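You operate a simulated robot arm through the tools that you are given. There is no shell and no other tool. Be economical: measure what you need, move in short steps, check, and stop when the job is done.

You are at the controls of a simulated two-armed robot. One attempt, no reset.

Task
Take the grey cloth from the top of the purple-edged table and lay it out flat on the top of the orange-edged table.

The check looks at the end state, three seconds after you hand in, the way a careful person would. Anything else that was tipped, shoved, dropped, spilled or broken makes it a failure. Flat cloth is picked up by pressing the open fingertips on it (5 to 10 N) and closing them slowly along it; thin cloth reads only 2 to 8 mm in the jaws.

Robot
Two 7-joint arms with two-finger parallel grippers on one trunk, on a base that drives. Base frame: it is fixed to the floor where the robot stands at the start and does not move with it; the origin is under the middle of the robot, x ahead of it, y to its left, z up; the surface under the hand at the start is at about z = 0.74. Readings come in m, degrees, newtons and seconds.
The left shoulder is at the start at [0.05, 0.187, 1.035], the right one opposite. With the tool pointing down near the work surface each hand reaches from about 0.1 to 0.66 m from the robot's upright axis, wherever it stands, measured 20 degrees to its own side. Places, roughly: top of the orange-edged table [0.8, -1.1, 0.7]. Payload 3.43 kg a hand.
The TCP of each hand is the grasp point between the finger pads, 0.03 m short of the fingertips. In the tool frame z runs along the fingers and y along their closing line. The gripper opens to 0.094 m. The fingers are 0.028 m wide and 0.01 m thick; the gripper's body (0.05 by 0.096 m) begins 0.055 m behind the TCP.
Orientation is that of the tool frame in the base frame, as [roll, pitch, yaw] about the fixed x, y, z axes, in that order (R = Rz(yaw) Ry(pitch) Rx(roll)). With the fingers straight down and closing along the base's y, the tool's x points along the base's -x, its y along +y and its z along -z.

Tools
- The arms move only by the tool servo_tool. It takes "left_plan", "right_plan" or both (then of equal length, played together; a hand with none holds still); each is text: rows parted by semicolons, each of 7 numbers parted by spaces: the shift along the base's x, y, z in m, then the turn, a rotation vector about the base's x, y, z in rad, then the gripper command, from -1 (shut) to 1 (fully open), values between in proportion. In form: tx ty tz rx ry rz fingers; .... A call has 1 to 8 rows; each row is the pose to reach, as a shift and turn from the pose commanded when the call began. Rows are played at 5 a second. More than 0.05 m and 8.6 degrees between two rows, or a gripper value outside its range, and nothing of the call is played. A pose out of reach is approached as far as the arm can. The call stops where the force on the tool passes 40 N (or 10 N more than at its start, if that is more) or the arm is blocked; 0.2 s more then pass. The fingers move at their own pace (about 0.153 m/s each) and stop on an object; they squeeze with about 21 N. The grip force told is the motor's: it shows also when the fingers shut on nothing. Time passes only in rows, and 0.2 s behind the last, so rows that repeat a pose let the fingers close. The reply holds the time, the measured pose of the TCP, the force on the tool along the base axes, the opening and the grip force, in the units named above and with some noise, with the torque about the TCP (base axes, N m) and any sound that the robot's microphone picked up, and new pictures: "views" is both (left out), scene, wrist or none (wrist: the cameras of the hands that moved).
- Cameras (640 x 400 px; columns grow to the right, rows downward): "scene" is now at [0.1411, -0.0328, 1.2063]; the picture's right is [-0.37, -0.93, 0.00], its down [-0.46, 0.18, -0.87] and it looks along [0.81, -0.32, -0.49] (base axes); focal length 263 px, centre (320, 200). "left" rides on the left gripper at [0.076, -0.014, -0.102] in its tool frame; the picture's right is [0.18, 0.98, 0.00], its down [-0.75, 0.14, -0.64] and it looks along [-0.63, 0.12, 0.77] (tool axes); focal length 243 px, centre (320, 200). "right" rides on the right gripper at [0.076, 0.014, -0.102] in its tool frame; the picture's right is [-0.18, 0.98, 0.00], its down [-0.75, -0.14, -0.64] and it looks along [-0.63, -0.12, 0.77] (tool axes); focal length 243 px, centre (320, 200). There is no depth. A picture from a camera that has moved, and an enlarged one, comes with that camera's place and axes in the base frame and with its lens.
- lift_body(by): slides the trunk up (or, below 0, down) by that many m; the arms and the scene camera ride with it, the base frame stays. It gives what a move gives, with no picture.
- drive_base(legs): drives the robot by 1 to 6 legs, each [ahead, left, turn to the left] in m, m and degrees, along the robot's own axes; the way and the turn of a leg run together, so that a leg with both is an arc; at most 1.5 m and 180 degrees a leg. The arms and the cameras ride along, it lands a little off, and it stops where it bumps. It gives what a move gives, and a new picture of the scene camera.
- pan_tilt(pan, tilt): turns the head with the scene camera to pan (to the left, within 80 degrees either way) and tilt (down, from -29 to 69), counted from straight ahead of the robot. It gives what a move gives, and a new picture of the scene camera.
- inspect(camera, box): a new picture of the part [left, top, right, bottom] of that camera's present view, enlarged. The clock stands still meanwhile.
- job_done(): hands the job in; it is judged then, once.

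Go step by step. Nothing tells you exact positions but the pictures and the camera data: compare them with the known pose of the tool, close in by small moves and look again before you grip or let go. The budget is 120 turns and 260 pictures, counting those below and the enlarged ones. Unless the task says otherwise, let go and move clear before handing in, and close with one line.

The tools are called as a command line: name --argument value ..., lists and objects as JSON in quotes. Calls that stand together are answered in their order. servo_tool: Moves the arms, as the interface text tells. Its arguments: {"type":"object","properties":{"left_plan":{"type":"string"},"right_plan":{"type":"string"},"views":{"type":"string","enum":["both","scene","wrist","none"]}},"required":[]} The other tools are called the same way: lift_body (by) slides the trunk up or down; drive_base (legs) drives the base; pan_tilt (pan, tilt) turns the head that bears the scene camera; inspect (camera, box) takes an enlarged picture of a part of a camera's view; job_done () hands the job in.

At the start:

```text
t: 0.0
left_ee_pos: [0.4514, 0.0273, 1.0798]
left_ee_rot: [-180.0, -0.1, 180.0]
left_force: [-0.8, -1.1, 0.9]
left_wrist_torque: [0.0, 0.02, -0.01]
left_width: 0.094
left_grasp_force: 0.1
right_ee_pos: [0.4286, -0.388, 1.0261]
right_ee_rot: [180.0, -0.1, 180.0]
right_force: [-0.2, -0.3, -0.1]
right_wrist_torque: [0.01, -0.03, 0.08]
right_width: 0.0941
right_grasp_force: 0.1
trunk travel left (down, up): [-0.25, 0.182]
robot x, y, heading: [-0.0018, -0.0012, -0.1]
head pan, tilt: [-21.6, 29.4]
```

scene: 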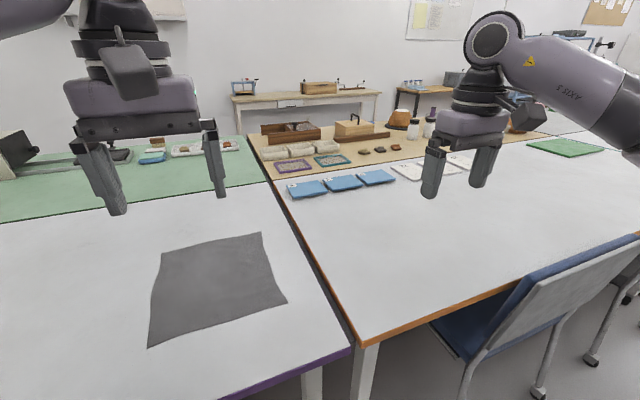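
right: 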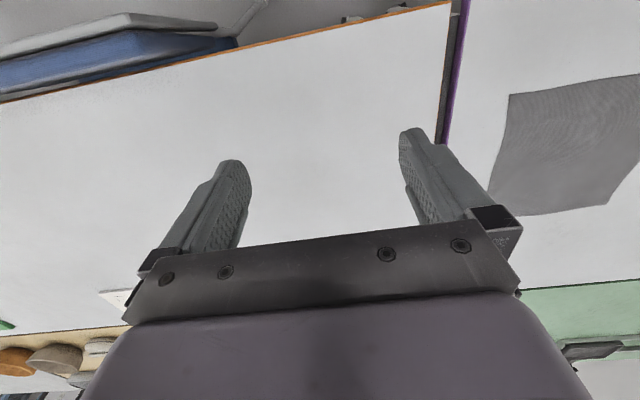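
left: 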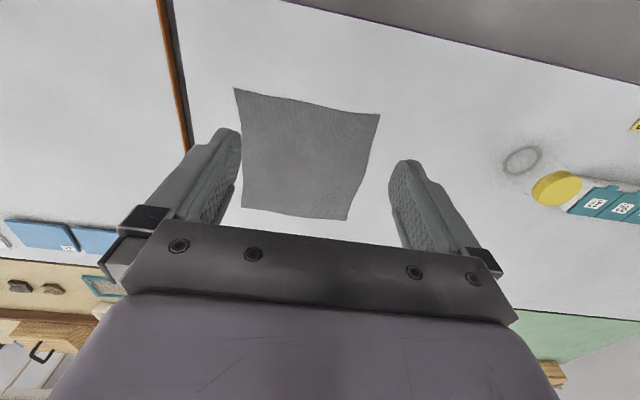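

The grey cloth is about 0.27 m square, with its near edge at x≈0.52 and y from -0.11 to 0.15. I'll move both hands above its two near corners first.

servo_tool --left_plan "0.012 0.012 -0.025 0 0 0 0; 0.024 0.025 -0.05 0 0 0 -0.2; 0.036 0.037 -0.075 0 0 0 -0.2; 0.048 0.05 -0.1 0 0 0 -0.2; 0.06 0.062 -0.13 0 0 0 -0.2; 0.072 0.075 -0.16 0 0 0 -0.2; 0.084 0.088 -0.19 0 0 0 -0.2; 0.094 0.1 -0.21 0 0 0 -0.2" --right_plan "0.015 0.038 -0.019 0 0 0 0; 0.03 0.076 -0.038 0 0 0 -0.2; 0.044 0.114 -0.057 0 0 0 -0.2; 0.058 0.152 -0.076 0 0 0 -0.2; 0.073 0.19 -0.095 0 0 0 -0.2; 0.088 0.228 -0.114 0 0 0 -0.2; 0.102 0.266 -0.134 0 0 0 -0.2; 0.116 0.303 -0.156 0 0 0 -0.2"

pan_tilt --pan 0 --tilt 45

```text
t: 1.8
left_ee_pos: [0.5462, 0.128, 0.8706]
left_ee_rot: [180.0, 0.0, 180.0]
left_force: [0.1, 0.4, 0.3]
left_wrist_torque: [-0.02, 0.02, 0.0]
left_width: 0.0375
left_grasp_force: 0.0
right_ee_pos: [0.5453, -0.0832, 0.8687]
right_ee_rot: [180.0, 0.0, -180.0]
right_force: [-0.8, -0.2, 0.0]
right_wrist_torque: [0.0, 0.02, 0.03]
right_width: 0.0375
right_grasp_force: 0.1
trunk travel left (down, up): [-0.25, 0.182]
robot x, y, heading: [0.0025, 0.0024, 0.0]
head pan, tilt: [-21.6, 29.4]
camera scene: at [0.1413, -0.0325, 1.2063], right [-0.37, -0.93, 0.0], down [-0.46, 0.18, -0.87], along [0.81, -0.32, -0.49], focal length 263 px, centre (320, 200)
camera right: at [0.4693, -0.0675, 0.973], right [0.18, 0.98, 0.0], down [0.75, -0.14, 0.64], along [0.63, -0.12, -0.77], focal length 243 px, centre (320, 200)
camera left: at [0.4696, 0.1133, 0.973], right [-0.18, 0.98, 0.0], down [0.75, 0.14, 0.64], along [0.63, 0.12, -0.77], focal length 243 px, centre (320, 200)
```

scene: 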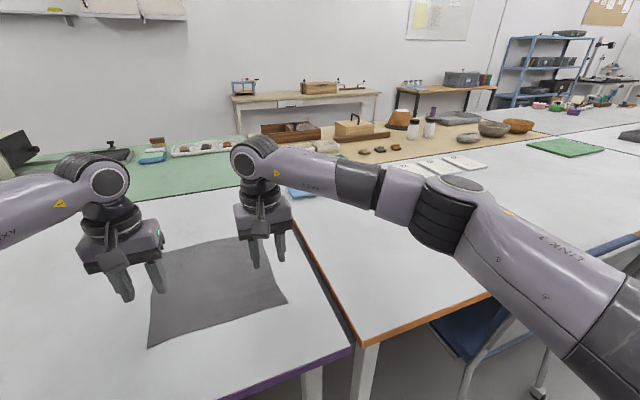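
right: 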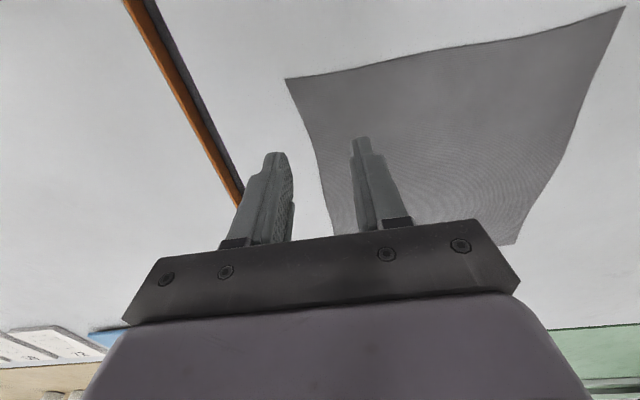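
left: 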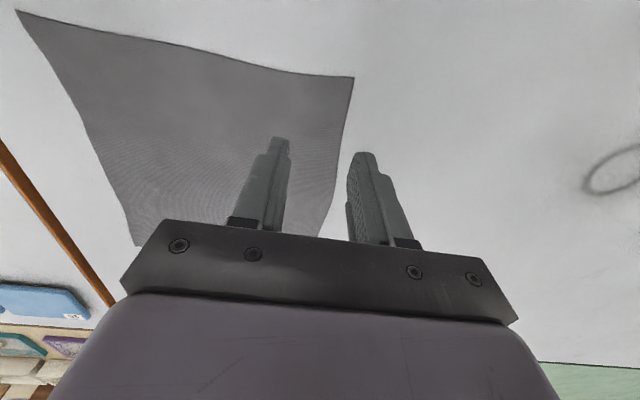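

```text
t: 2.6
left_ee_pos: [0.545, 0.1273, 0.8702]
left_ee_rot: [-179.9, 0.1, 180.0]
left_force: [-0.2, 0.2, -1.2]
left_wrist_torque: [0.0, 0.01, 0.03]
left_width: 0.0377
left_grasp_force: 0.1
right_ee_pos: [0.5456, -0.0845, 0.8707]
right_ee_rot: [180.0, 0.0, -179.9]
right_force: [0.3, -0.3, -0.2]
right_wrist_torque: [-0.01, 0.01, -0.03]
right_width: 0.0376
right_grasp_force: 0.1
trunk travel left (down, up): [-0.25, 0.182]
robot x, y, heading: [-0.0013, -0.0011, -0.2]
head pan, tilt: [0.0, 45.0]
camera scene: at [0.1381, 0.0004, 1.1828], right [0.0, -1.0, 0.0], down [-0.71, 0.0, -0.71], along [0.71, 0.0, -0.71], focal length 263 px, centre (320, 200)
```

scene: 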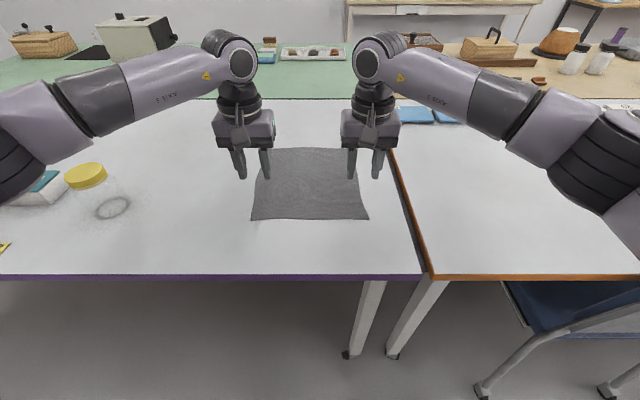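

The cloth's near corners are at about (0.521, 0.151) and (0.521, -0.108). I'll centre each hand so both fingers sit on the cloth, then lower them to just above the table.

servo_tool --left_plan "0 -0.008 -0.03 0 0 0 -0.2; 0 -0.014 -0.06 0 0 0 -0.2; 0 -0.014 -0.08 0 0 0 -0.2; 0 -0.014 -0.09 0 0 0 -0.2" --right_plan "0 0.006 -0.03 0 0 0 -0.2; 0 0.012 -0.06 0 0 0 -0.2; 0 0.012 -0.08 0 0 0 -0.2; 0 0.012 -0.09 0 0 0 -0.2"

```text
t: 3.6
left_ee_pos: [0.5446, 0.1145, 0.7789]
left_ee_rot: [-180.0, 0.2, -180.0]
left_force: [0.4, 0.0, 0.2]
left_wrist_torque: [-0.01, 0.01, 0.04]
left_width: 0.0375
left_grasp_force: 0.0
right_ee_pos: [0.5449, -0.0732, 0.7808]
right_ee_rot: [180.0, 0.0, -180.0]
right_force: [-0.1, -0.1, 0.2]
right_wrist_torque: [-0.01, 0.01, -0.01]
right_width: 0.0376
right_grasp_force: 0.0
trunk travel left (down, up): [-0.25, 0.182]
robot x, y, heading: [-0.003, -0.0001, 0.2]
head pan, tilt: [0.0, 45.0]
camera scene: at [0.1382, 0.0005, 1.1828], right [0.0, -1.0, 0.0], down [-0.71, 0.0, -0.71], along [0.71, 0.0, -0.71], focal length 263 px, centre (320, 200)
camera right: at [0.4688, -0.0567, 0.8838], right [0.18, 0.98, 0.0], down [0.75, -0.14, 0.64], along [0.63, -0.12, -0.77], focal length 243 px, centre (320, 200)
camera left: at [0.4693, 0.0995, 0.8817], right [-0.18, 0.98, 0.0], down [0.75, 0.14, 0.64], along [0.63, 0.12, -0.77], focal length 243 px, centre (320, 200)
```

scene: 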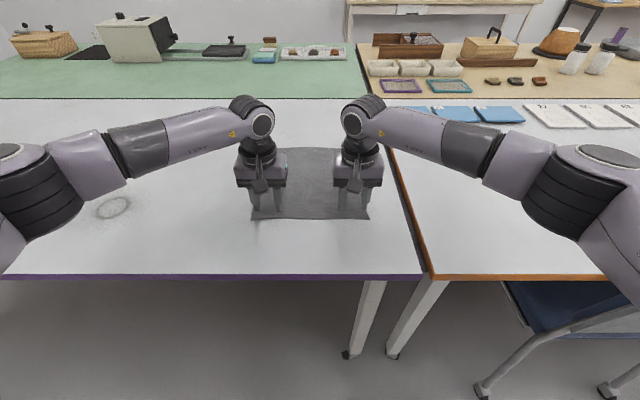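
right: 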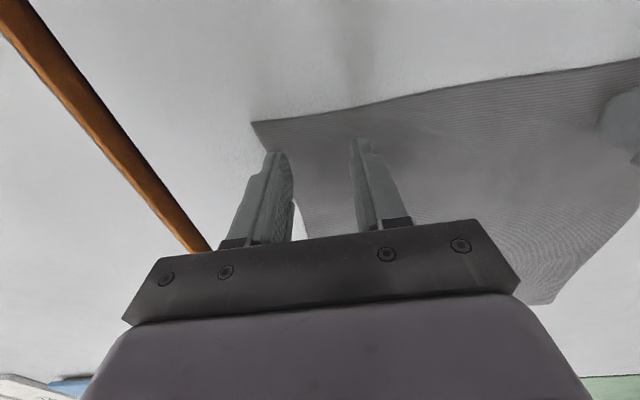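
left: 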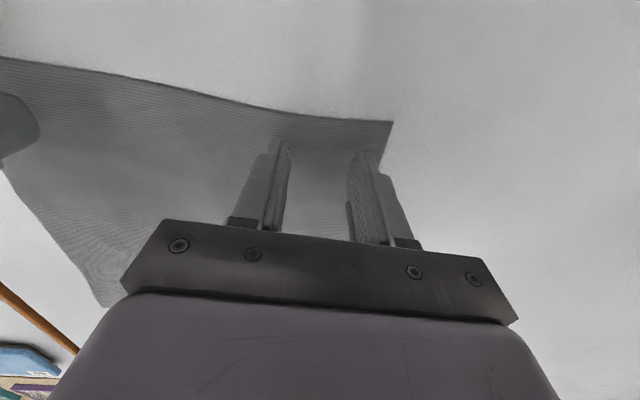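

The left fingers are on the cloth and the right outer finger is borderline, so I'll shift it in slightly. Then I'll press down in small steps.

servo_tool --left_plan "0 -0.003 -0.004 0 0 0 -0.2; 0 -0.003 -0.008 0 0 0 -0.2; 0 -0.003 -0.010 0 0 0 -0.2" --right_plan "0 0.007 -0.004 0 0 0 -0.2; 0 0.007 -0.008 0 0 0 -0.2; 0 0.007 -0.010 0 0 0 -0.2" --views "none"

```text
t: 4.5
left_ee_pos: [0.5449, 0.1105, 0.7708]
left_ee_rot: [180.0, 0.2, 180.0]
left_force: [-0.1, 0.6, 6.6]
left_wrist_torque: [-0.05, 0.04, 0.01]
left_width: 0.0376
left_grasp_force: 0.1
right_ee_pos: [0.5443, -0.0666, 0.7705]
right_ee_rot: [-179.9, 0.1, -180.0]
right_force: [0.1, -0.6, 2.0]
right_wrist_torque: [-0.04, -0.01, 0.0]
right_width: 0.0379
right_grasp_force: 0.2
trunk travel left (down, up): [-0.25, 0.182]
robot x, y, heading: [0.0024, -0.0002, -0.2]
head pan, tilt: [0.0, 45.0]
```

Contact has started (left 6.6 N, right 2 N). I'll press the right hand a little more and close both slowly.

servo_tool --left_plan "0 0 -0.0003 0 0 0 -0.25; 0 0 -0.0003 0 0 0 -0.35; 0 0 -0.0003 0 0 0 -0.45; 0 0 -0.0003 0 0 0 -0.55; 0 0 -0.0003 0 0 0 -0.65; 0 0 -0.0003 0 0 0 -0.77; 0 0 -0.0003 0 0 0 -0.9; 0 0 -0.0003 0 0 0 -1" --right_plan "0 0 -0.001 0 0 0 -0.25; 0 0 -0.0015 0 0 0 -0.35; 0 0 -0.0015 0 0 0 -0.45; 0 0 -0.0015 0 0 0 -0.55; 0 0 -0.0015 0 0 0 -0.65; 0 0 -0.0015 0 0 0 -0.77; 0 0 -0.0015 0 0 0 -0.9; 0 0 -0.0015 0 0 0 -1"

```text
t: 6.2
left_ee_pos: [0.5434, 0.1078, 0.7717]
left_ee_rot: [-179.7, 0.2, 179.8]
left_force: [1.7, -14.4, 9.9]
left_wrist_torque: [-0.43, 0.07, 0.15]
left_width: 0.0021
left_grasp_force: 21.1
right_ee_pos: [0.5437, -0.0635, 0.7697]
right_ee_rot: [179.7, 0.3, -179.7]
right_force: [-0.6, 13.6, 16.2]
right_wrist_torque: [0.35, 0.06, -0.01]
right_width: 0.0018
right_grasp_force: 20.9
trunk travel left (down, up): [-0.25, 0.182]
robot x, y, heading: [0.0009, 0.001, -0.1]
head pan, tilt: [0.0, 45.0]
camera scene: at [0.1362, 0.0004, 1.1832], right [0.0, -1.0, 0.0], down [-0.71, 0.0, -0.71], along [0.71, 0.0, -0.71], focal length 263 px, centre (320, 200)
camera right: at [0.4667, -0.0484, 0.8744], right [0.18, 0.98, 0.01], down [0.75, -0.14, 0.64], along [0.63, -0.11, -0.77], focal length 243 px, centre (320, 200)
camera left: at [0.4672, 0.0946, 0.8739], right [-0.18, 0.98, -0.01], down [0.75, 0.14, 0.64], along [0.63, 0.11, -0.77], focal length 243 px, centre (320, 200)
```

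scene: 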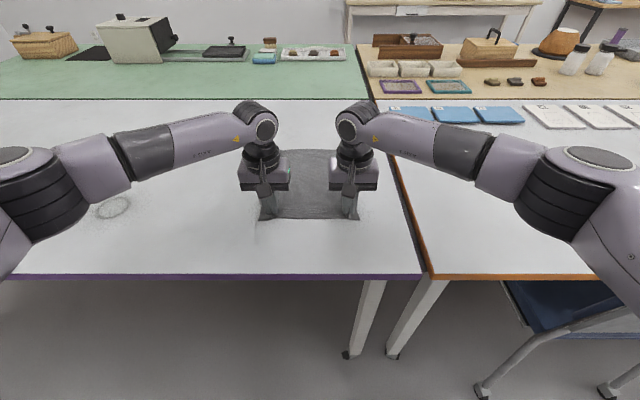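
right: 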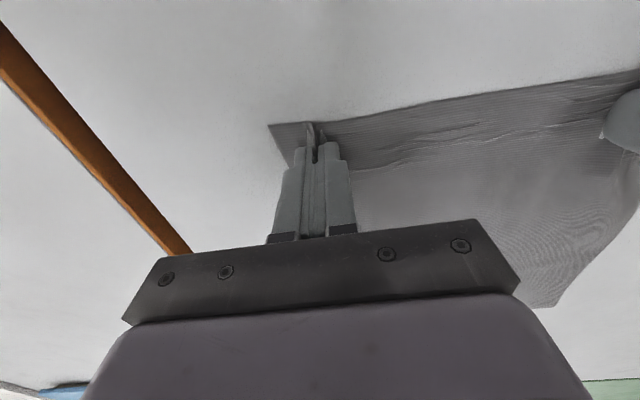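
left: 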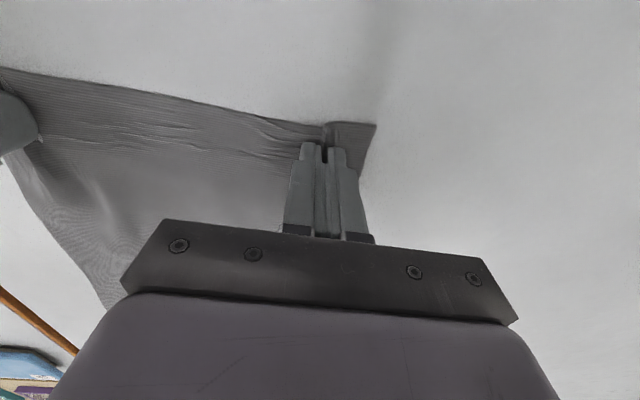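

Both jaws hold a fold of cloth. I'll ease the tension inward and lift a little to check.

servo_tool --left_plan "0 -0.006 0.005 0 0 0 -1; 0 -0.007 0.02 0 0 0 -1; 0 -0.007 0.04 0 0 0 -1; 0 -0.007 0.07 0 0 0 -1; 0 -0.007 0.1 0 0 0 -1" --right_plan "0 0.006 0.005 0 0 0 -1; 0 0.007 0.02 0 0 0 -1; 0 0.007 0.04 0 0 0 -1; 0 0.007 0.07 0 0 0 -1; 0 0.007 0.1 0 0 0 -1"

```text
t: 7.5
left_ee_pos: [0.5441, 0.1038, 0.8704]
left_ee_rot: [179.9, 0.1, 180.0]
left_force: [0.4, -1.8, -0.3]
left_wrist_torque: [-0.04, -0.01, 0.0]
left_width: 0.0018
left_grasp_force: 20.7
right_ee_pos: [0.5455, -0.0608, 0.8699]
right_ee_rot: [-180.0, 0.0, 180.0]
right_force: [0.4, 0.6, -0.5]
right_wrist_torque: [0.0, -0.03, -0.01]
right_width: 0.0016
right_grasp_force: 21.4
trunk travel left (down, up): [-0.25, 0.182]
robot x, y, heading: [0.0009, -0.0001, -0.2]
head pan, tilt: [0.0, 45.0]
camera scene: at [0.1379, 0.0005, 1.1828], right [0.0, -1.0, 0.0], down [-0.71, 0.0, -0.71], along [0.71, 0.0, -0.71], focal length 263 px, centre (320, 200)
camera right: at [0.4691, -0.0444, 0.9727], right [0.18, 0.98, 0.0], down [0.75, -0.14, 0.64], along [0.63, -0.12, -0.77], focal length 243 px, centre (320, 200)
camera left: at [0.4683, 0.0894, 0.9729], right [-0.18, 0.98, 0.0], down [0.75, 0.14, 0.64], along [0.63, 0.12, -0.77], focal length 243 px, centre (320, 200)
```

scene: 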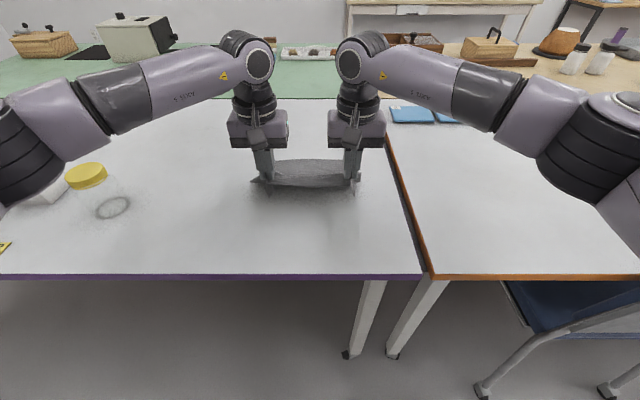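
right: 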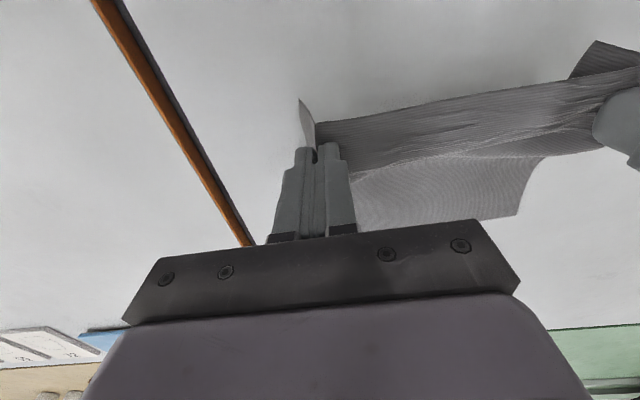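
left: 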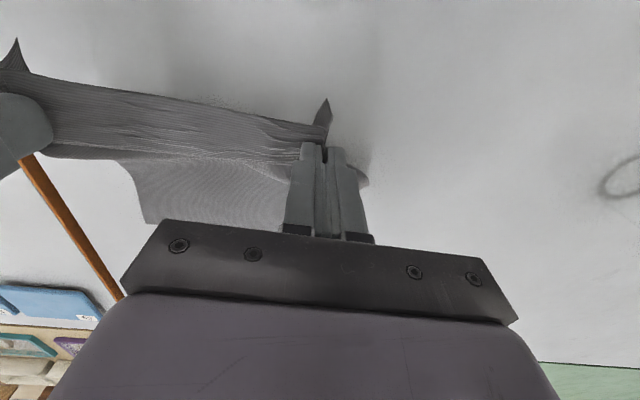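

The cloth holds at both corners. I'll raise the trunk for clearance, bring the hands up and back, and look down at the floor, chair and my own base.

lift_body --by 0.17

servo_tool --left_plan "-0.02 0 0.03 0 0 0 -1; -0.04 0 0.06 0 0 0 -1; -0.06 0 0.09 0 0 0 -1; -0.08 0 0.1 0 0 0 -1" --right_plan "-0.02 0 0.03 0 0 0 -1; -0.04 0 0.06 0 0 0 -1; -0.06 0 0.09 0 0 0 -1; -0.08 0 0.1 0 0 0 -1" --views "wrist"

pan_tilt --pan -45 --tilt 60

```text
t: 9.4
left_ee_pos: [0.5432, 0.1035, 1.0405]
left_ee_rot: [180.0, 0.0, -180.0]
left_force: [-0.3, 0.0, 0.0]
left_wrist_torque: [-0.02, 0.01, 0.04]
left_width: 0.0019
left_grasp_force: 20.6
right_ee_pos: [0.5462, -0.0614, 1.0388]
right_ee_rot: [-179.9, 0.1, -180.0]
right_force: [-0.5, 0.9, 0.1]
right_wrist_torque: [0.0, 0.02, 0.01]
right_width: 0.0015
right_grasp_force: 21.1
trunk travel left (down, up): [-0.42, 0.012]
robot x, y, heading: [0.0018, -0.0009, 0.0]
head pan, tilt: [0.0, 45.0]
```

```text
t: 10.4
left_ee_pos: [0.4642, 0.1024, 1.14]
left_ee_rot: [179.9, 0.1, -180.0]
left_force: [0.2, -1.5, 0.0]
left_wrist_torque: [-0.01, 0.01, 0.0]
left_width: 0.0019
left_grasp_force: 20.7
right_ee_pos: [0.4656, -0.0607, 1.14]
right_ee_rot: [-180.0, 0.0, 179.9]
right_force: [-0.4, 0.1, 0.2]
right_wrist_torque: [-0.01, -0.03, -0.03]
right_width: 0.002
right_grasp_force: 20.6
trunk travel left (down, up): [-0.42, 0.012]
robot x, y, heading: [0.0034, -0.0016, -0.1]
head pan, tilt: [0.0, 45.0]
camera right: at [0.3883, -0.0442, 1.2427], right [0.18, 0.98, 0.0], down [0.75, -0.14, 0.64], along [0.63, -0.12, -0.77], focal length 243 px, centre (320, 200)
camera left: at [0.388, 0.089, 1.243], right [-0.18, 0.98, 0.0], down [0.75, 0.14, 0.64], along [0.63, 0.12, -0.77], focal length 243 px, centre (320, 200)
```

right: 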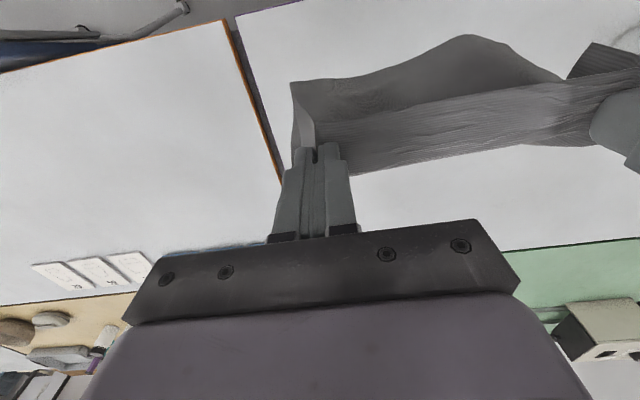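
left: 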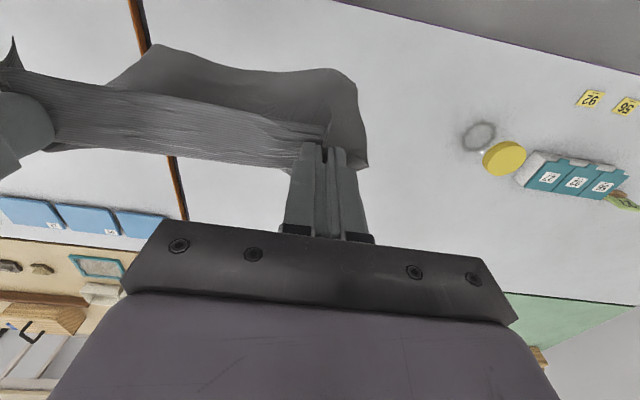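

```text
t: 11.5
left_ee_pos: [0.4641, 0.1024, 1.1395]
left_ee_rot: [180.0, 0.0, 180.0]
left_force: [0.3, -1.3, 0.0]
left_wrist_torque: [0.03, -0.01, -0.06]
left_width: 0.0018
left_grasp_force: 20.9
right_ee_pos: [0.4662, -0.0611, 1.1386]
right_ee_rot: [180.0, 0.0, 179.9]
right_force: [0.1, 0.1, -0.5]
right_wrist_torque: [0.01, -0.02, 0.0]
right_width: 0.0017
right_grasp_force: 20.7
trunk travel left (down, up): [-0.42, 0.012]
robot x, y, heading: [-0.0015, 0.0, 0.1]
head pan, tilt: [-45.0, 60.0]
camera scene: at [0.104, -0.0466, 1.3333], right [-0.71, -0.71, 0.0], down [-0.61, 0.61, -0.5], along [0.35, -0.35, -0.87], focal length 263 px, centre (320, 200)
```

scene: 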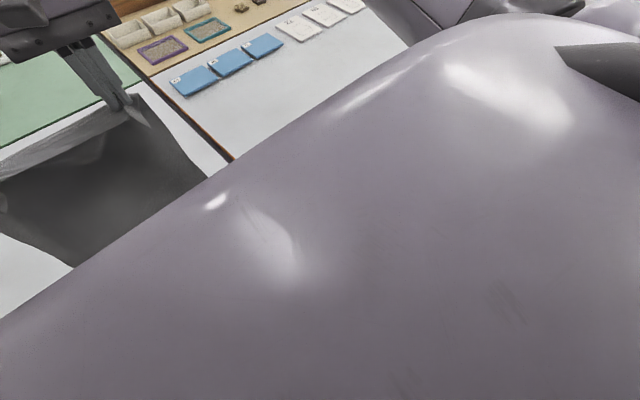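

The cloth hangs clear of the table. From earlier views the chair is at y < -0.55 and my base front is under x≈0.28, so there is room to shift right 0.22 m, ahead 0.10 m, then turn 20° right.

pan_tilt --pan 0 --tilt 50

drive_base --legs '[[0, -0.22, 0]]'

```text
t: 12.6
left_ee_pos: [0.4649, 0.1025, 1.14]
left_ee_rot: [-179.9, 0.0, -179.9]
left_force: [-0.4, -0.5, 0.1]
left_wrist_torque: [0.01, 0.03, 0.0]
left_width: 0.0021
left_grasp_force: 20.7
right_ee_pos: [0.4657, -0.0599, 1.1393]
right_ee_rot: [180.0, 0.0, 179.9]
right_force: [0.1, 0.5, 0.3]
right_wrist_torque: [0.03, 0.0, 0.01]
right_width: 0.002
right_grasp_force: 21.0
trunk travel left (down, up): [-0.42, 0.012]
robot x, y, heading: [0.0009, 0.0007, -0.1]
head pan, tilt: [0.0, 50.0]
camera scene: at [0.1338, 0.0004, 1.3459], right [0.0, -1.0, 0.0], down [-0.77, 0.0, -0.64], along [0.64, 0.0, -0.77], focal length 263 px, centre (320, 200)
```

scene: 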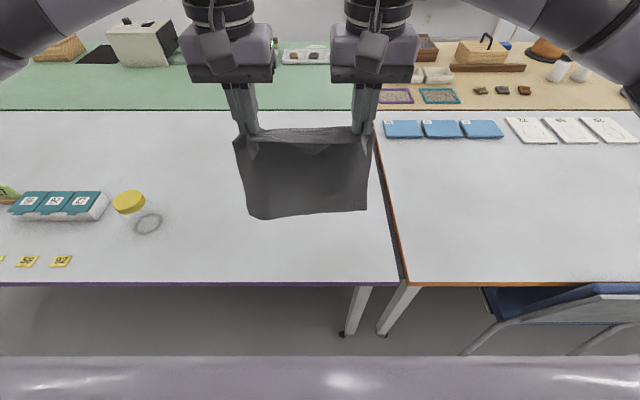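

```text
t: 15.2
left_ee_pos: [0.4647, -0.1156, 1.1393]
left_ee_rot: [-179.9, 0.0, -179.8]
left_force: [-0.5, -0.6, -0.7]
left_wrist_torque: [0.04, 0.01, -0.01]
left_width: 0.0018
left_grasp_force: 20.7
right_ee_pos: [0.4665, -0.2793, 1.1388]
right_ee_rot: [180.0, 0.0, -180.0]
right_force: [-0.5, -0.1, -0.1]
right_wrist_torque: [0.05, 0.01, 0.03]
right_width: 0.002
right_grasp_force: 21.1
trunk travel left (down, up): [-0.42, 0.012]
robot x, y, heading: [0.0004, -0.2186, 0.2]
head pan, tilt: [0.0, 50.0]
camera scene: at [0.134, -0.219, 1.3459], right [0.0, -1.0, 0.0], down [-0.77, 0.0, -0.64], along [0.64, 0.0, -0.77], focal length 263 px, centre (320, 200)
```

scene: 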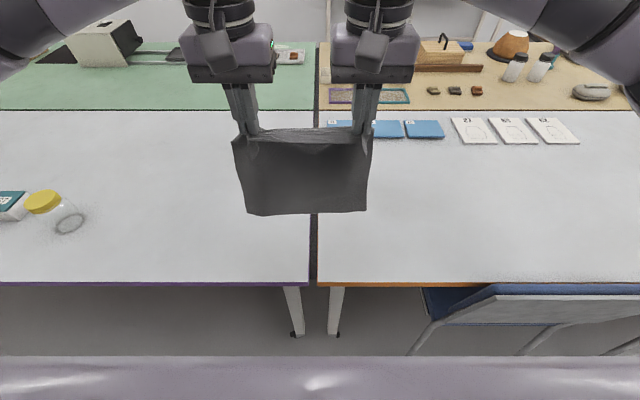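

The path ahead looks clear. I'll creep 0.11 m forward, shift 0.04 m right and turn slightly right.

drive_base --legs '[[0.06, -0.04, 0], [0.05, 0, 0], [0, 0, -12]]'

```text
t: 16.9
left_ee_pos: [0.5648, -0.155, 1.14]
left_ee_rot: [-180.0, 0.0, -179.8]
left_force: [-0.1, -1.1, -0.1]
left_wrist_torque: [0.0, -0.02, -0.03]
left_width: 0.002
left_grasp_force: 21.4
right_ee_pos: [0.5673, -0.3196, 1.139]
right_ee_rot: [180.0, -0.1, 180.0]
right_force: [-0.4, 0.6, 0.3]
right_wrist_torque: [0.0, -0.02, 0.0]
right_width: 0.0018
right_grasp_force: 21.0
trunk travel left (down, up): [-0.42, 0.012]
robot x, y, heading: [0.1023, -0.2592, 0.0]
head pan, tilt: [0.0, 50.0]
stopped in leg 2: the robot was blocked; the commanded pose is now the measured one
camera scene: at [0.2345, -0.2584, 1.3461], right [0.0, -1.0, 0.0], down [-0.77, 0.0, -0.64], along [0.64, 0.0, -0.77], focal length 263 px, centre (320, 200)
```

scene: 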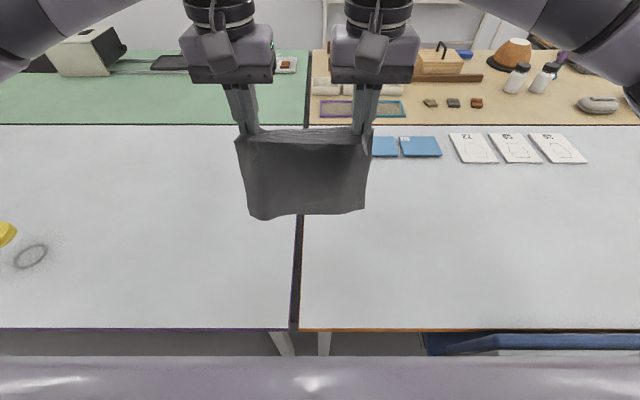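

The base touched something at x=0.10, and the tables haven't moved. I'll back off 1 cm, stay at this heading and work with the arms from here.

drive_base --legs '[[-0.012, 0, 0]]'

servo_tool --left_plan "0 -0.04 0 0 0 0 -1; 0 -0.08 0 0 0 0 -1; 0 -0.12 0 0 0 0 -1; 0.03 -0.155 0 0 0 0 -1; 0.07 -0.155 0 0 0 0 -1; 0.1 -0.155 0 0 0 0 -1" --right_plan "0 -0.04 0 0 0 0 -1; 0 -0.08 0 0 0 0 -1; 0 -0.12 0 0 0 0 -1; 0.03 -0.155 0 0 0 0 -1; 0.07 -0.155 0 0 0 0 -1; 0.1 -0.155 0 0 0 0 -1"

```text
t: 17.6
left_ee_pos: [0.5542, -0.1558, 1.1385]
left_ee_rot: [180.0, -0.1, -179.9]
left_force: [0.3, -0.4, 0.0]
left_wrist_torque: [-0.02, -0.01, 0.0]
left_width: 0.0018
left_grasp_force: 21.5
right_ee_pos: [0.5557, -0.3183, 1.137]
right_ee_rot: [-180.0, -0.1, -180.0]
right_force: [-0.1, 1.7, 0.5]
right_wrist_torque: [0.04, -0.03, 0.04]
right_width: 0.0017
right_grasp_force: 20.9
trunk travel left (down, up): [-0.42, 0.012]
robot x, y, heading: [0.0906, -0.2587, -0.0]
head pan, tilt: [0.0, 50.0]
camera scene: at [0.2238, -0.2585, 1.346], right [0.0, -1.0, 0.0], down [-0.77, 0.0, -0.64], along [0.64, 0.0, -0.77], focal length 263 px, centre (320, 200)
```

scene: 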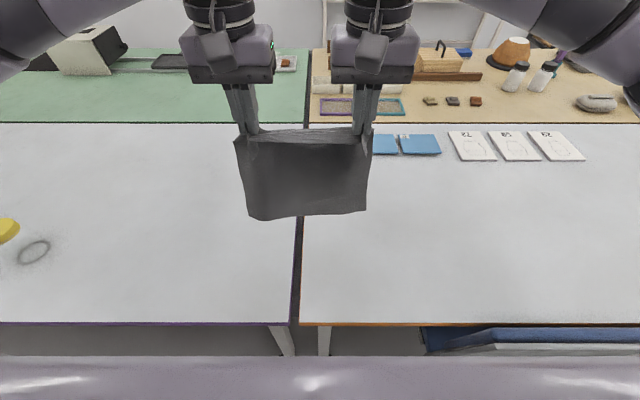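

```text
t: 19.0
left_ee_pos: [0.6376, -0.2921, 1.1398]
left_ee_rot: [-178.9, -0.2, -177.8]
left_force: [3.8, -25.9, -0.5]
left_wrist_torque: [-0.81, -0.12, 0.23]
left_width: 0.003
left_grasp_force: 20.9
left hand out of reach, approached as far as the arm can: row 6
right_ee_pos: [0.6569, -0.4691, 1.1369]
right_ee_rot: [179.6, -0.1, -179.2]
right_force: [-5.3, 25.8, -0.1]
right_wrist_torque: [0.8, 0.15, 0.08]
right_width: 0.002
right_grasp_force: 21.1
trunk travel left (down, up): [-0.42, 0.012]
robot x, y, heading: [0.0908, -0.257, -0.2]
head pan, tilt: [0.0, 50.0]
camera scene: at [0.2247, -0.2579, 1.3458], right [0.0, -1.0, 0.0], down [-0.77, 0.0, -0.64], along [0.64, 0.0, -0.77], focal length 263 px, centre (320, 200)
camera right: at [0.5804, -0.4541, 1.2414], right [0.17, 0.99, 0.01], down [0.76, -0.14, 0.64], along [0.63, -0.1, -0.77], focal length 243 px, centre (320, 200)
camera left: at [0.5618, -0.308, 1.2436], right [-0.22, 0.98, -0.02], down [0.75, 0.18, 0.64], along [0.62, 0.13, -0.77], focal length 243 px, centre (320, 200)
```

scene: 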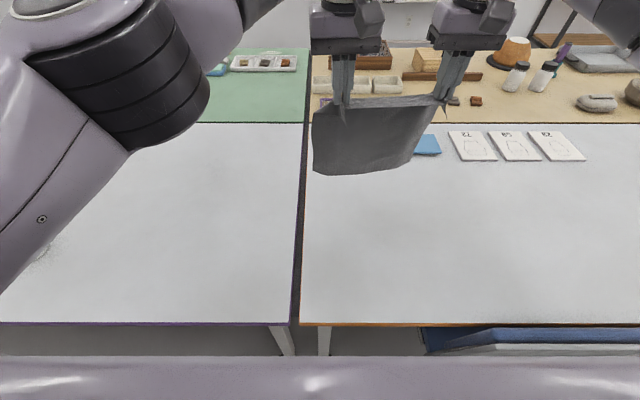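
right: 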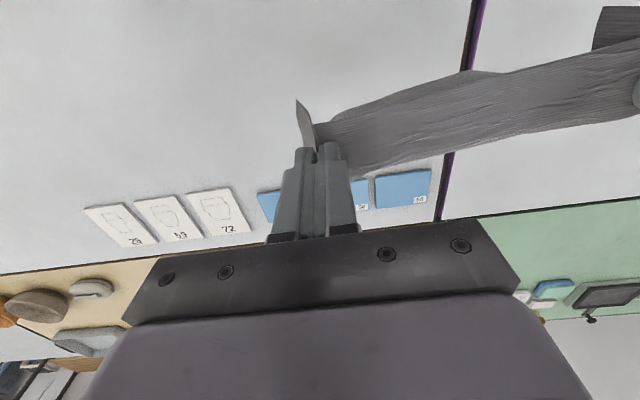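
left: 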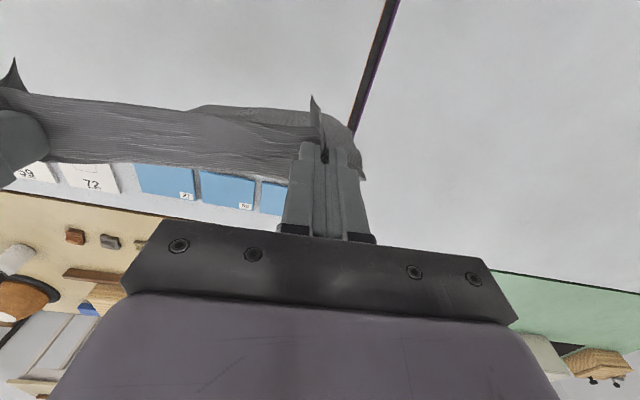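

The left arm is at its limit and the cloth is pulled tight, so I'll bring the hands closer and slightly back to relieve it.

servo_tool --left_plan "-0.02 0.004 0 0 0 0 -1; -0.035 0.004 0 0 0 0 -1; -0.035 0.004 0 0 0 0 -1" --right_plan "-0.02 0.012 0 0 0 0 -1; -0.035 0.012 0 0 0 0 -1; -0.035 0.012 0 0 0 0 -1" --views "none"

lift_body --by -0.1

```text
t: 19.8
left_ee_pos: [0.5907, -0.3053, 1.1386]
left_ee_rot: [179.8, -0.1, -179.8]
left_force: [1.0, 0.0, -0.6]
left_wrist_torque: [0.01, 0.0, 0.01]
left_width: 0.0019
left_grasp_force: 21.2
right_ee_pos: [0.6231, -0.4626, 1.1368]
right_ee_rot: [-179.9, 0.0, 179.8]
right_force: [-0.1, 0.2, -0.2]
right_wrist_torque: [0.03, 0.01, 0.04]
right_width: 0.0016
right_grasp_force: 21.4
trunk travel left (down, up): [-0.42, 0.012]
robot x, y, heading: [0.0918, -0.2587, 0.1]
head pan, tilt: [0.0, 50.0]
```

```text
t: 21.1
left_ee_pos: [0.5905, -0.3054, 1.0388]
left_ee_rot: [-180.0, -0.1, -179.8]
left_force: [0.1, -1.1, -0.9]
left_wrist_torque: [-0.02, 0.02, 0.01]
left_width: 0.0021
left_grasp_force: 21.8
right_ee_pos: [0.6228, -0.4614, 1.037]
right_ee_rot: [180.0, -0.1, -180.0]
right_force: [-0.3, 1.0, -0.3]
right_wrist_torque: [0.0, 0.0, 0.01]
right_width: 0.0019
right_grasp_force: 21.0
trunk travel left (down, up): [-0.32, 0.112]
robot x, y, heading: [0.0901, -0.2622, -0.0]
head pan, tilt: [0.0, 50.0]
```

Tension is gone. Next I'll lower the hands and extend them forward to equal x.

servo_tool --left_plan "0.015 0 -0.025 0 0 0 -1; 0.033 0 -0.05 0 0 0 -1; 0.045 0 -0.05 0 0 0 -1; 0.055 0 -0.05 0 0 0 -1" --right_plan "0 0 -0.025 0 0 0 -1; 0 0 -0.05 0 0 0 -1; 0.012 0 -0.05 0 0 0 -1; 0.022 0 -0.05 0 0 0 -1"

```text
t: 22.1
left_ee_pos: [0.6402, -0.298, 0.9869]
left_ee_rot: [-180.0, -0.1, -179.9]
left_force: [0.7, -0.5, -0.3]
left_wrist_torque: [-0.01, 0.04, 0.02]
left_width: 0.0019
left_grasp_force: 21.1
left hand out of reach, approached as far as the arm can: row 4
right_ee_pos: [0.6438, -0.4617, 0.9862]
right_ee_rot: [-180.0, -0.1, 180.0]
right_force: [0.3, 0.6, -0.3]
right_wrist_torque: [0.0, 0.01, 0.01]
right_width: 0.0018
right_grasp_force: 21.1
trunk travel left (down, up): [-0.32, 0.112]
robot x, y, heading: [0.0921, -0.259, 0.1]
head pan, tilt: [0.0, 50.0]
camera scene: at [0.2246, -0.2583, 1.2459], right [0.0, -1.0, 0.0], down [-0.77, 0.0, -0.64], along [0.64, 0.0, -0.77], focal length 263 px, centre (320, 200)
camera right: at [0.568, -0.4456, 1.0915], right [0.18, 0.98, 0.0], down [0.76, -0.14, 0.64], along [0.63, -0.12, -0.77], focal length 243 px, centre (320, 200)
camera left: at [0.5647, -0.3131, 1.091], right [-0.19, 0.98, 0.0], down [0.75, 0.14, 0.64], along [0.63, 0.12, -0.77], focal length 243 px, centre (320, 200)
```

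scene: 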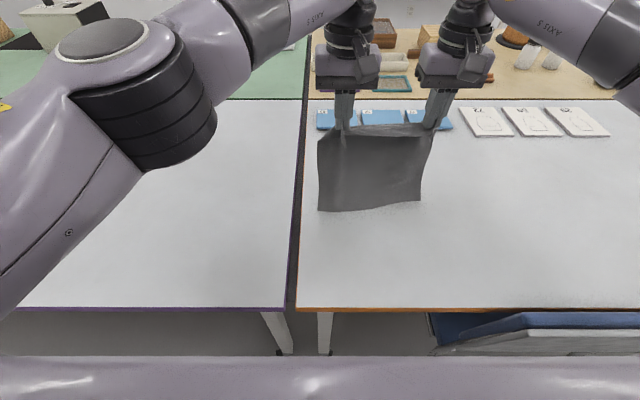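
right: 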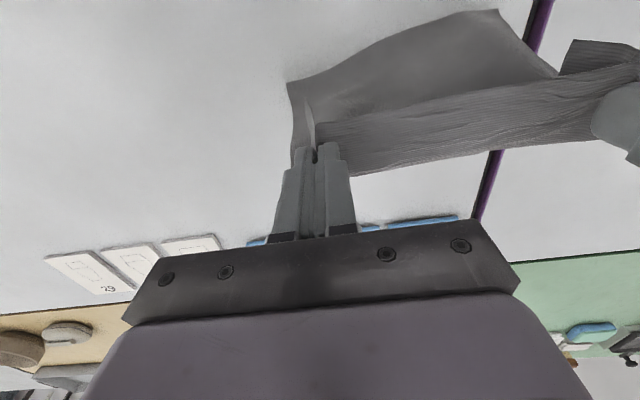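
left: 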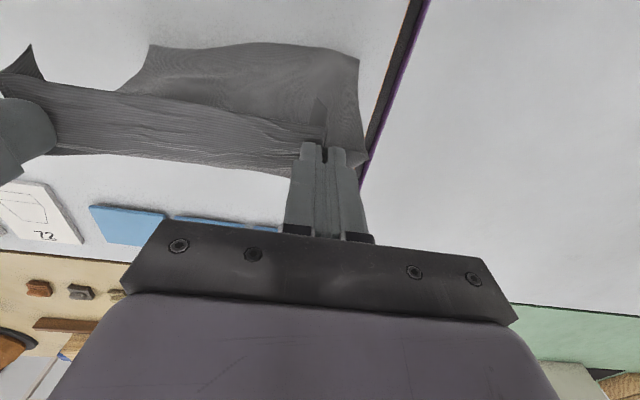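

Hanging straight from here, the near edge would land at the table's front edge, so I need about 0.1 m more reach. I'll tilt the fingers forward and extend, raising slightly to keep the bottom free.

servo_tool --left_plan "0 0 0.02 0 -0.12 0 -1; 0.02 0 0.03 0 -0.24 0 -1; 0.045 0 0.03 0 -0.36 0 -1; 0.07 0 0.03 0 -0.48 0 -1; 0.09 0 0.03 0 -0.6 0 -1; 0.09 0 0.03 0 -0.6 0 -1" --right_plan "0 0 0.02 0 -0.12 0 -1; 0.02 0 0.03 0 -0.24 0 -1; 0.045 0 0.03 0 -0.36 0 -1; 0.07 0 0.03 0 -0.48 0 -1; 0.09 0 0.03 0 -0.6 0 -1; 0.09 0 0.03 0 -0.6 0 -1"

```text
t: 23.5
left_ee_pos: [0.7302, -0.2983, 1.0164]
left_ee_rot: [-179.9, 34.4, -179.8]
left_force: [-0.9, 0.5, -0.2]
left_wrist_torque: [0.01, 0.02, 0.0]
left_width: 0.002
left_grasp_force: 21.3
right_ee_pos: [0.7351, -0.4617, 1.0181]
right_ee_rot: [-179.9, 34.4, -180.0]
right_force: [0.1, -0.2, -0.5]
right_wrist_torque: [0.03, -0.02, 0.06]
right_width: 0.0017
right_grasp_force: 21.1
trunk travel left (down, up): [-0.32, 0.112]
robot x, y, heading: [0.092, -0.259, 0.1]
head pan, tilt: [0.0, 50.0]
camera scene: at [0.2244, -0.2585, 1.2459], right [0.0, -1.0, 0.0], down [-0.77, 0.0, -0.64], along [0.64, 0.0, -0.77], focal length 263 px, centre (320, 200)
camera right: at [0.6133, -0.4458, 1.0606], right [0.15, 0.98, 0.1], down [0.26, -0.14, 0.96], along [0.95, -0.12, -0.28], focal length 243 px, centre (320, 200)
camera left: at [0.61, -0.3139, 1.0595], right [-0.15, 0.98, -0.11], down [0.26, 0.14, 0.95], along [0.95, 0.12, -0.28], focal length 243 px, centre (320, 200)
```

scene: 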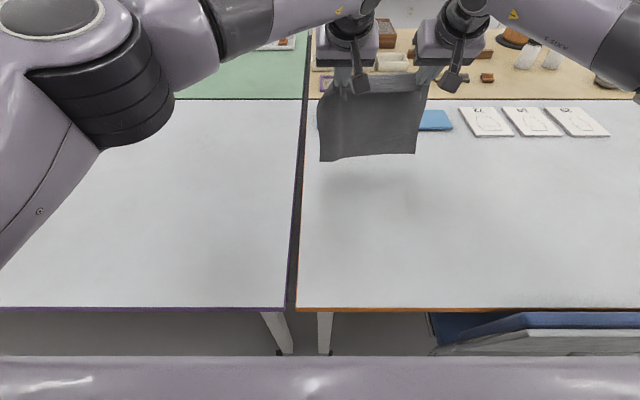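
right: 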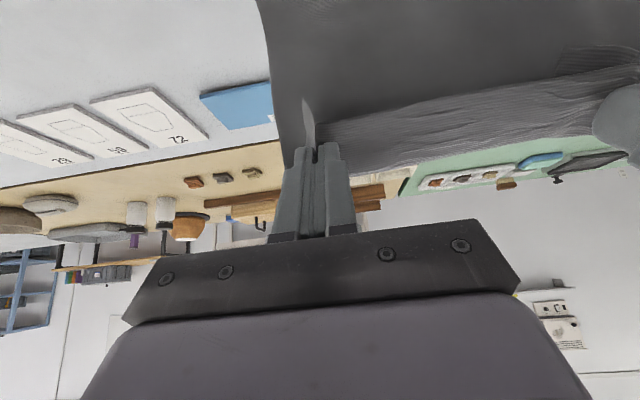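
left: 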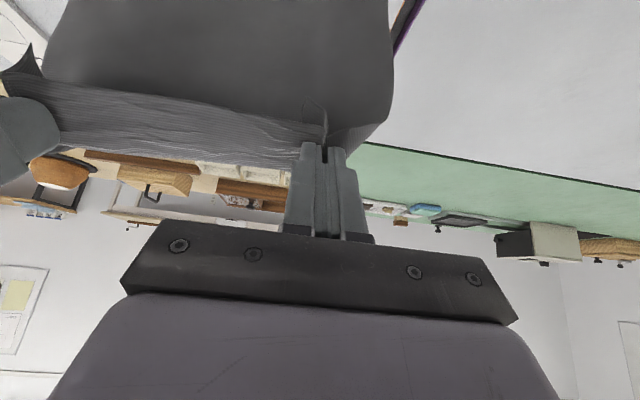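

The bottom edge hangs about 2 cm above the table at x≈0.75. I'll lower until it touches, then start pulling back with slight drag.

servo_tool --left_plan "0 0 -0.018 0 0 0 -1; 0 0 -0.033 0 0 0 -1; -0.02 0 -0.036 0 0 0 -1; -0.045 0 -0.037 0 0 0 -1; -0.07 0 -0.04 0 0 0 -1; -0.09 0 -0.045 0 0 0 -1" --right_plan "0 0 -0.018 0 0 0 -1; 0 0 -0.033 0 0 0 -1; -0.02 0 -0.036 0 0 0 -1; -0.045 0 -0.037 0 0 0 -1; -0.07 0 -0.04 0 0 0 -1; -0.09 0 -0.045 0 0 0 -1"

```text
t: 24.9
left_ee_pos: [0.6393, -0.2994, 0.9733]
left_ee_rot: [-179.9, 34.3, -179.8]
left_force: [0.3, -0.7, -0.7]
left_wrist_torque: [-0.04, -0.02, -0.01]
left_width: 0.0022
left_grasp_force: 20.7
right_ee_pos: [0.6439, -0.4629, 0.9727]
right_ee_rot: [180.0, 34.4, 179.9]
right_force: [-0.5, -0.8, 0.2]
right_wrist_torque: [0.01, -0.01, 0.02]
right_width: 0.0016
right_grasp_force: 20.5
trunk travel left (down, up): [-0.32, 0.112]
robot x, y, heading: [0.0916, -0.2622, 0.1]
head pan, tilt: [0.0, 50.0]
camera scene: at [0.2242, -0.2586, 1.2459], right [0.0, -1.0, 0.0], down [-0.77, 0.0, -0.64], along [0.64, 0.0, -0.77], focal length 263 px, centre (320, 200)
camera right: at [0.5224, -0.4462, 1.0162], right [0.15, 0.98, 0.1], down [0.26, -0.14, 0.95], along [0.95, -0.12, -0.28], focal length 243 px, centre (320, 200)
camera left: at [0.5189, -0.3138, 1.015], right [-0.15, 0.98, -0.11], down [0.26, 0.14, 0.95], along [0.95, 0.12, -0.28], focal length 243 px, centre (320, 200)
```

scene: 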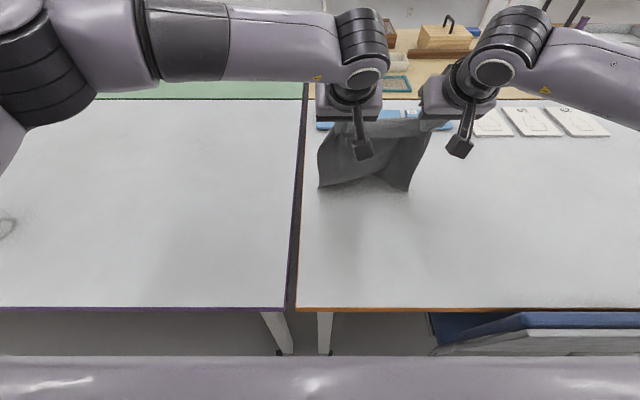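
right: 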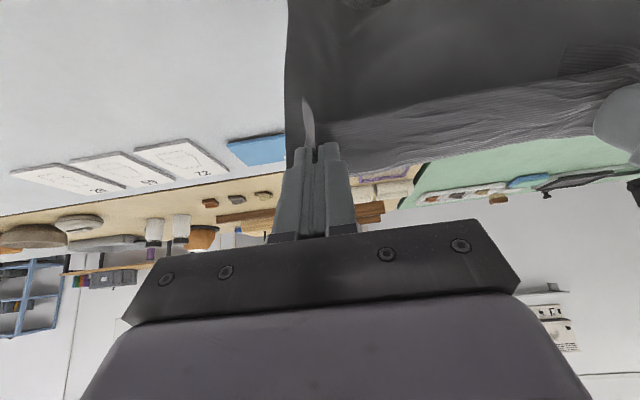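
left: 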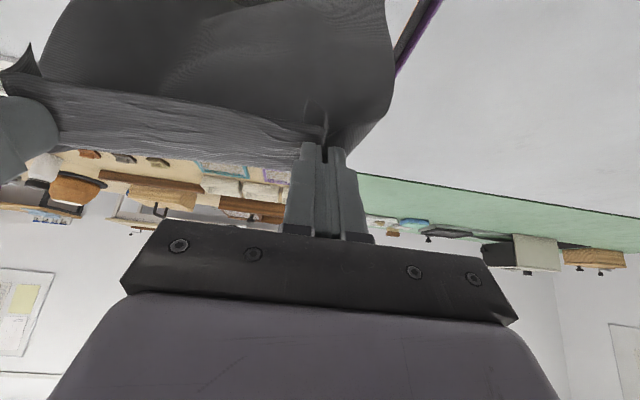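

I'll look closer to see how the bottom edge meets the table.

inspect --camera "scene" --box '[260, 80, 480, 220]'

```text
2.86 times, centred on (370, 150) of scene
camera zoom: at [0.2242, -0.2586, 1.2459], right [0.0, -1.0, 0.0], down [-0.77, 0.0, -0.64], along [0.64, 0.0, -0.77], focal length 752 px, centre (177, 343)
```

zoom: 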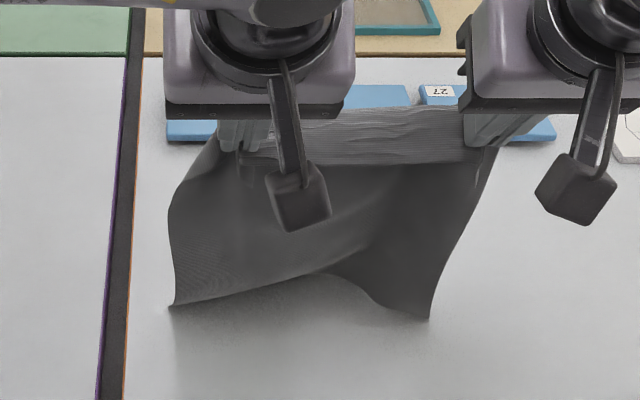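

The bottom corners seem to be just touching and the middle bows forward, away from me, which is the right direction. I'll go on with a small lower-and-pull step and check again.

servo_tool --left_plan "0 0 -0.01 0 0 0 -1; 0 0 -0.02 0 0 0 -1; -0.01 0 -0.028 0 0 0 -1; -0.02 0 -0.035 0 0 0 -1; -0.02 0 -0.035 0 0 0 -1" --right_plan "0 0 -0.01 0 0 0 -1; 0 0 -0.02 0 0 0 -1; -0.01 0 -0.028 0 0 0 -1; -0.02 0 -0.035 0 0 0 -1; -0.02 0 -0.035 0 0 0 -1" --views "none"

inspect --camera "scene" --box '[260, 80, 480, 220]'

```text
t: 26.1
left_ee_pos: [0.6188, -0.2978, 0.9374]
left_ee_rot: [-179.9, 34.3, -179.7]
left_force: [0.5, 0.0, -0.5]
left_wrist_torque: [-0.01, -0.01, -0.01]
left_width: 0.0021
left_grasp_force: 20.6
right_ee_pos: [0.6231, -0.4618, 0.9386]
right_ee_rot: [180.0, 34.3, 180.0]
right_force: [0.4, 0.6, 0.1]
right_wrist_torque: [0.0, -0.01, 0.03]
right_width: 0.0016
right_grasp_force: 21.2
trunk travel left (down, up): [-0.32, 0.112]
robot x, y, heading: [0.0896, -0.2599, 0.0]
head pan, tilt: [0.0, 50.0]
```

```text
2.86 times, centred on (370, 150) of scene
camera zoom: at [0.2245, -0.2585, 1.2459], right [0.0, -1.0, 0.0], down [-0.77, 0.0, -0.64], along [0.64, 0.0, -0.77], focal length 752 px, centre (177, 343)
```

zoom: 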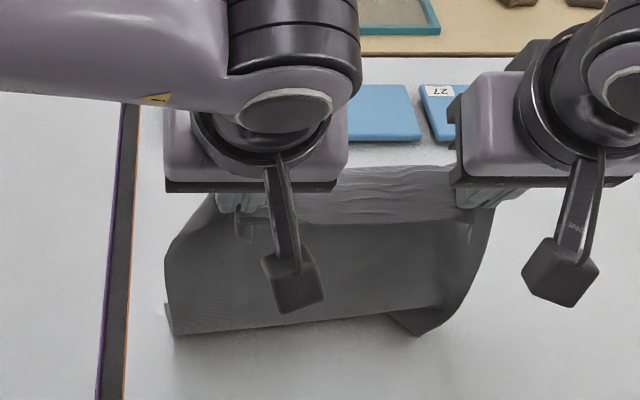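

The hem has turned forward under the hanging part, which is what I want. I'll pull back at constant height to straighten it.

servo_tool --left_plan "-0.02 0 0 0 0 0 -1; -0.04 0 0 0 0 0 -1; -0.06 0 -0.003 0 0 0 -1; -0.06 0 -0.003 0 0 0 -1" --right_plan "-0.02 0 0 0 0 0 -1; -0.04 0 0 0 0 0 -1; -0.06 0 -0.003 0 0 0 -1; -0.06 0 -0.003 0 0 0 -1" --views "none"

inspect --camera "scene" --box '[260, 80, 480, 220]'

```text
t: 27.1
left_ee_pos: [0.5594, -0.2987, 0.9348]
left_ee_rot: [-180.0, 34.2, -179.7]
left_force: [-0.2, 0.3, 0.0]
left_wrist_torque: [-0.02, 0.03, -0.01]
left_width: 0.0018
left_grasp_force: 20.7
right_ee_pos: [0.5639, -0.4622, 0.9338]
right_ee_rot: [180.0, 34.3, 179.9]
right_force: [-0.6, 0.9, 0.4]
right_wrist_torque: [0.01, 0.01, 0.03]
right_width: 0.0017
right_grasp_force: 20.9
trunk travel left (down, up): [-0.32, 0.112]
robot x, y, heading: [0.0887, -0.2579, 0.1]
head pan, tilt: [0.0, 50.0]
```

```text
2.86 times, centred on (370, 150) of scene
camera zoom: at [0.2245, -0.2585, 1.2459], right [0.0, -1.0, 0.0], down [-0.77, 0.0, -0.64], along [0.64, 0.0, -0.77], focal length 752 px, centre (177, 343)
```

zoom: 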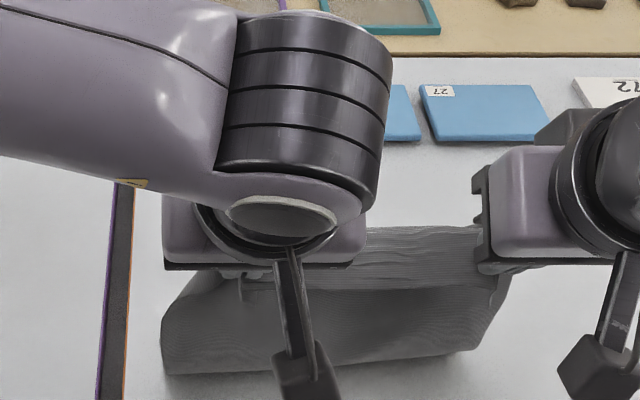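

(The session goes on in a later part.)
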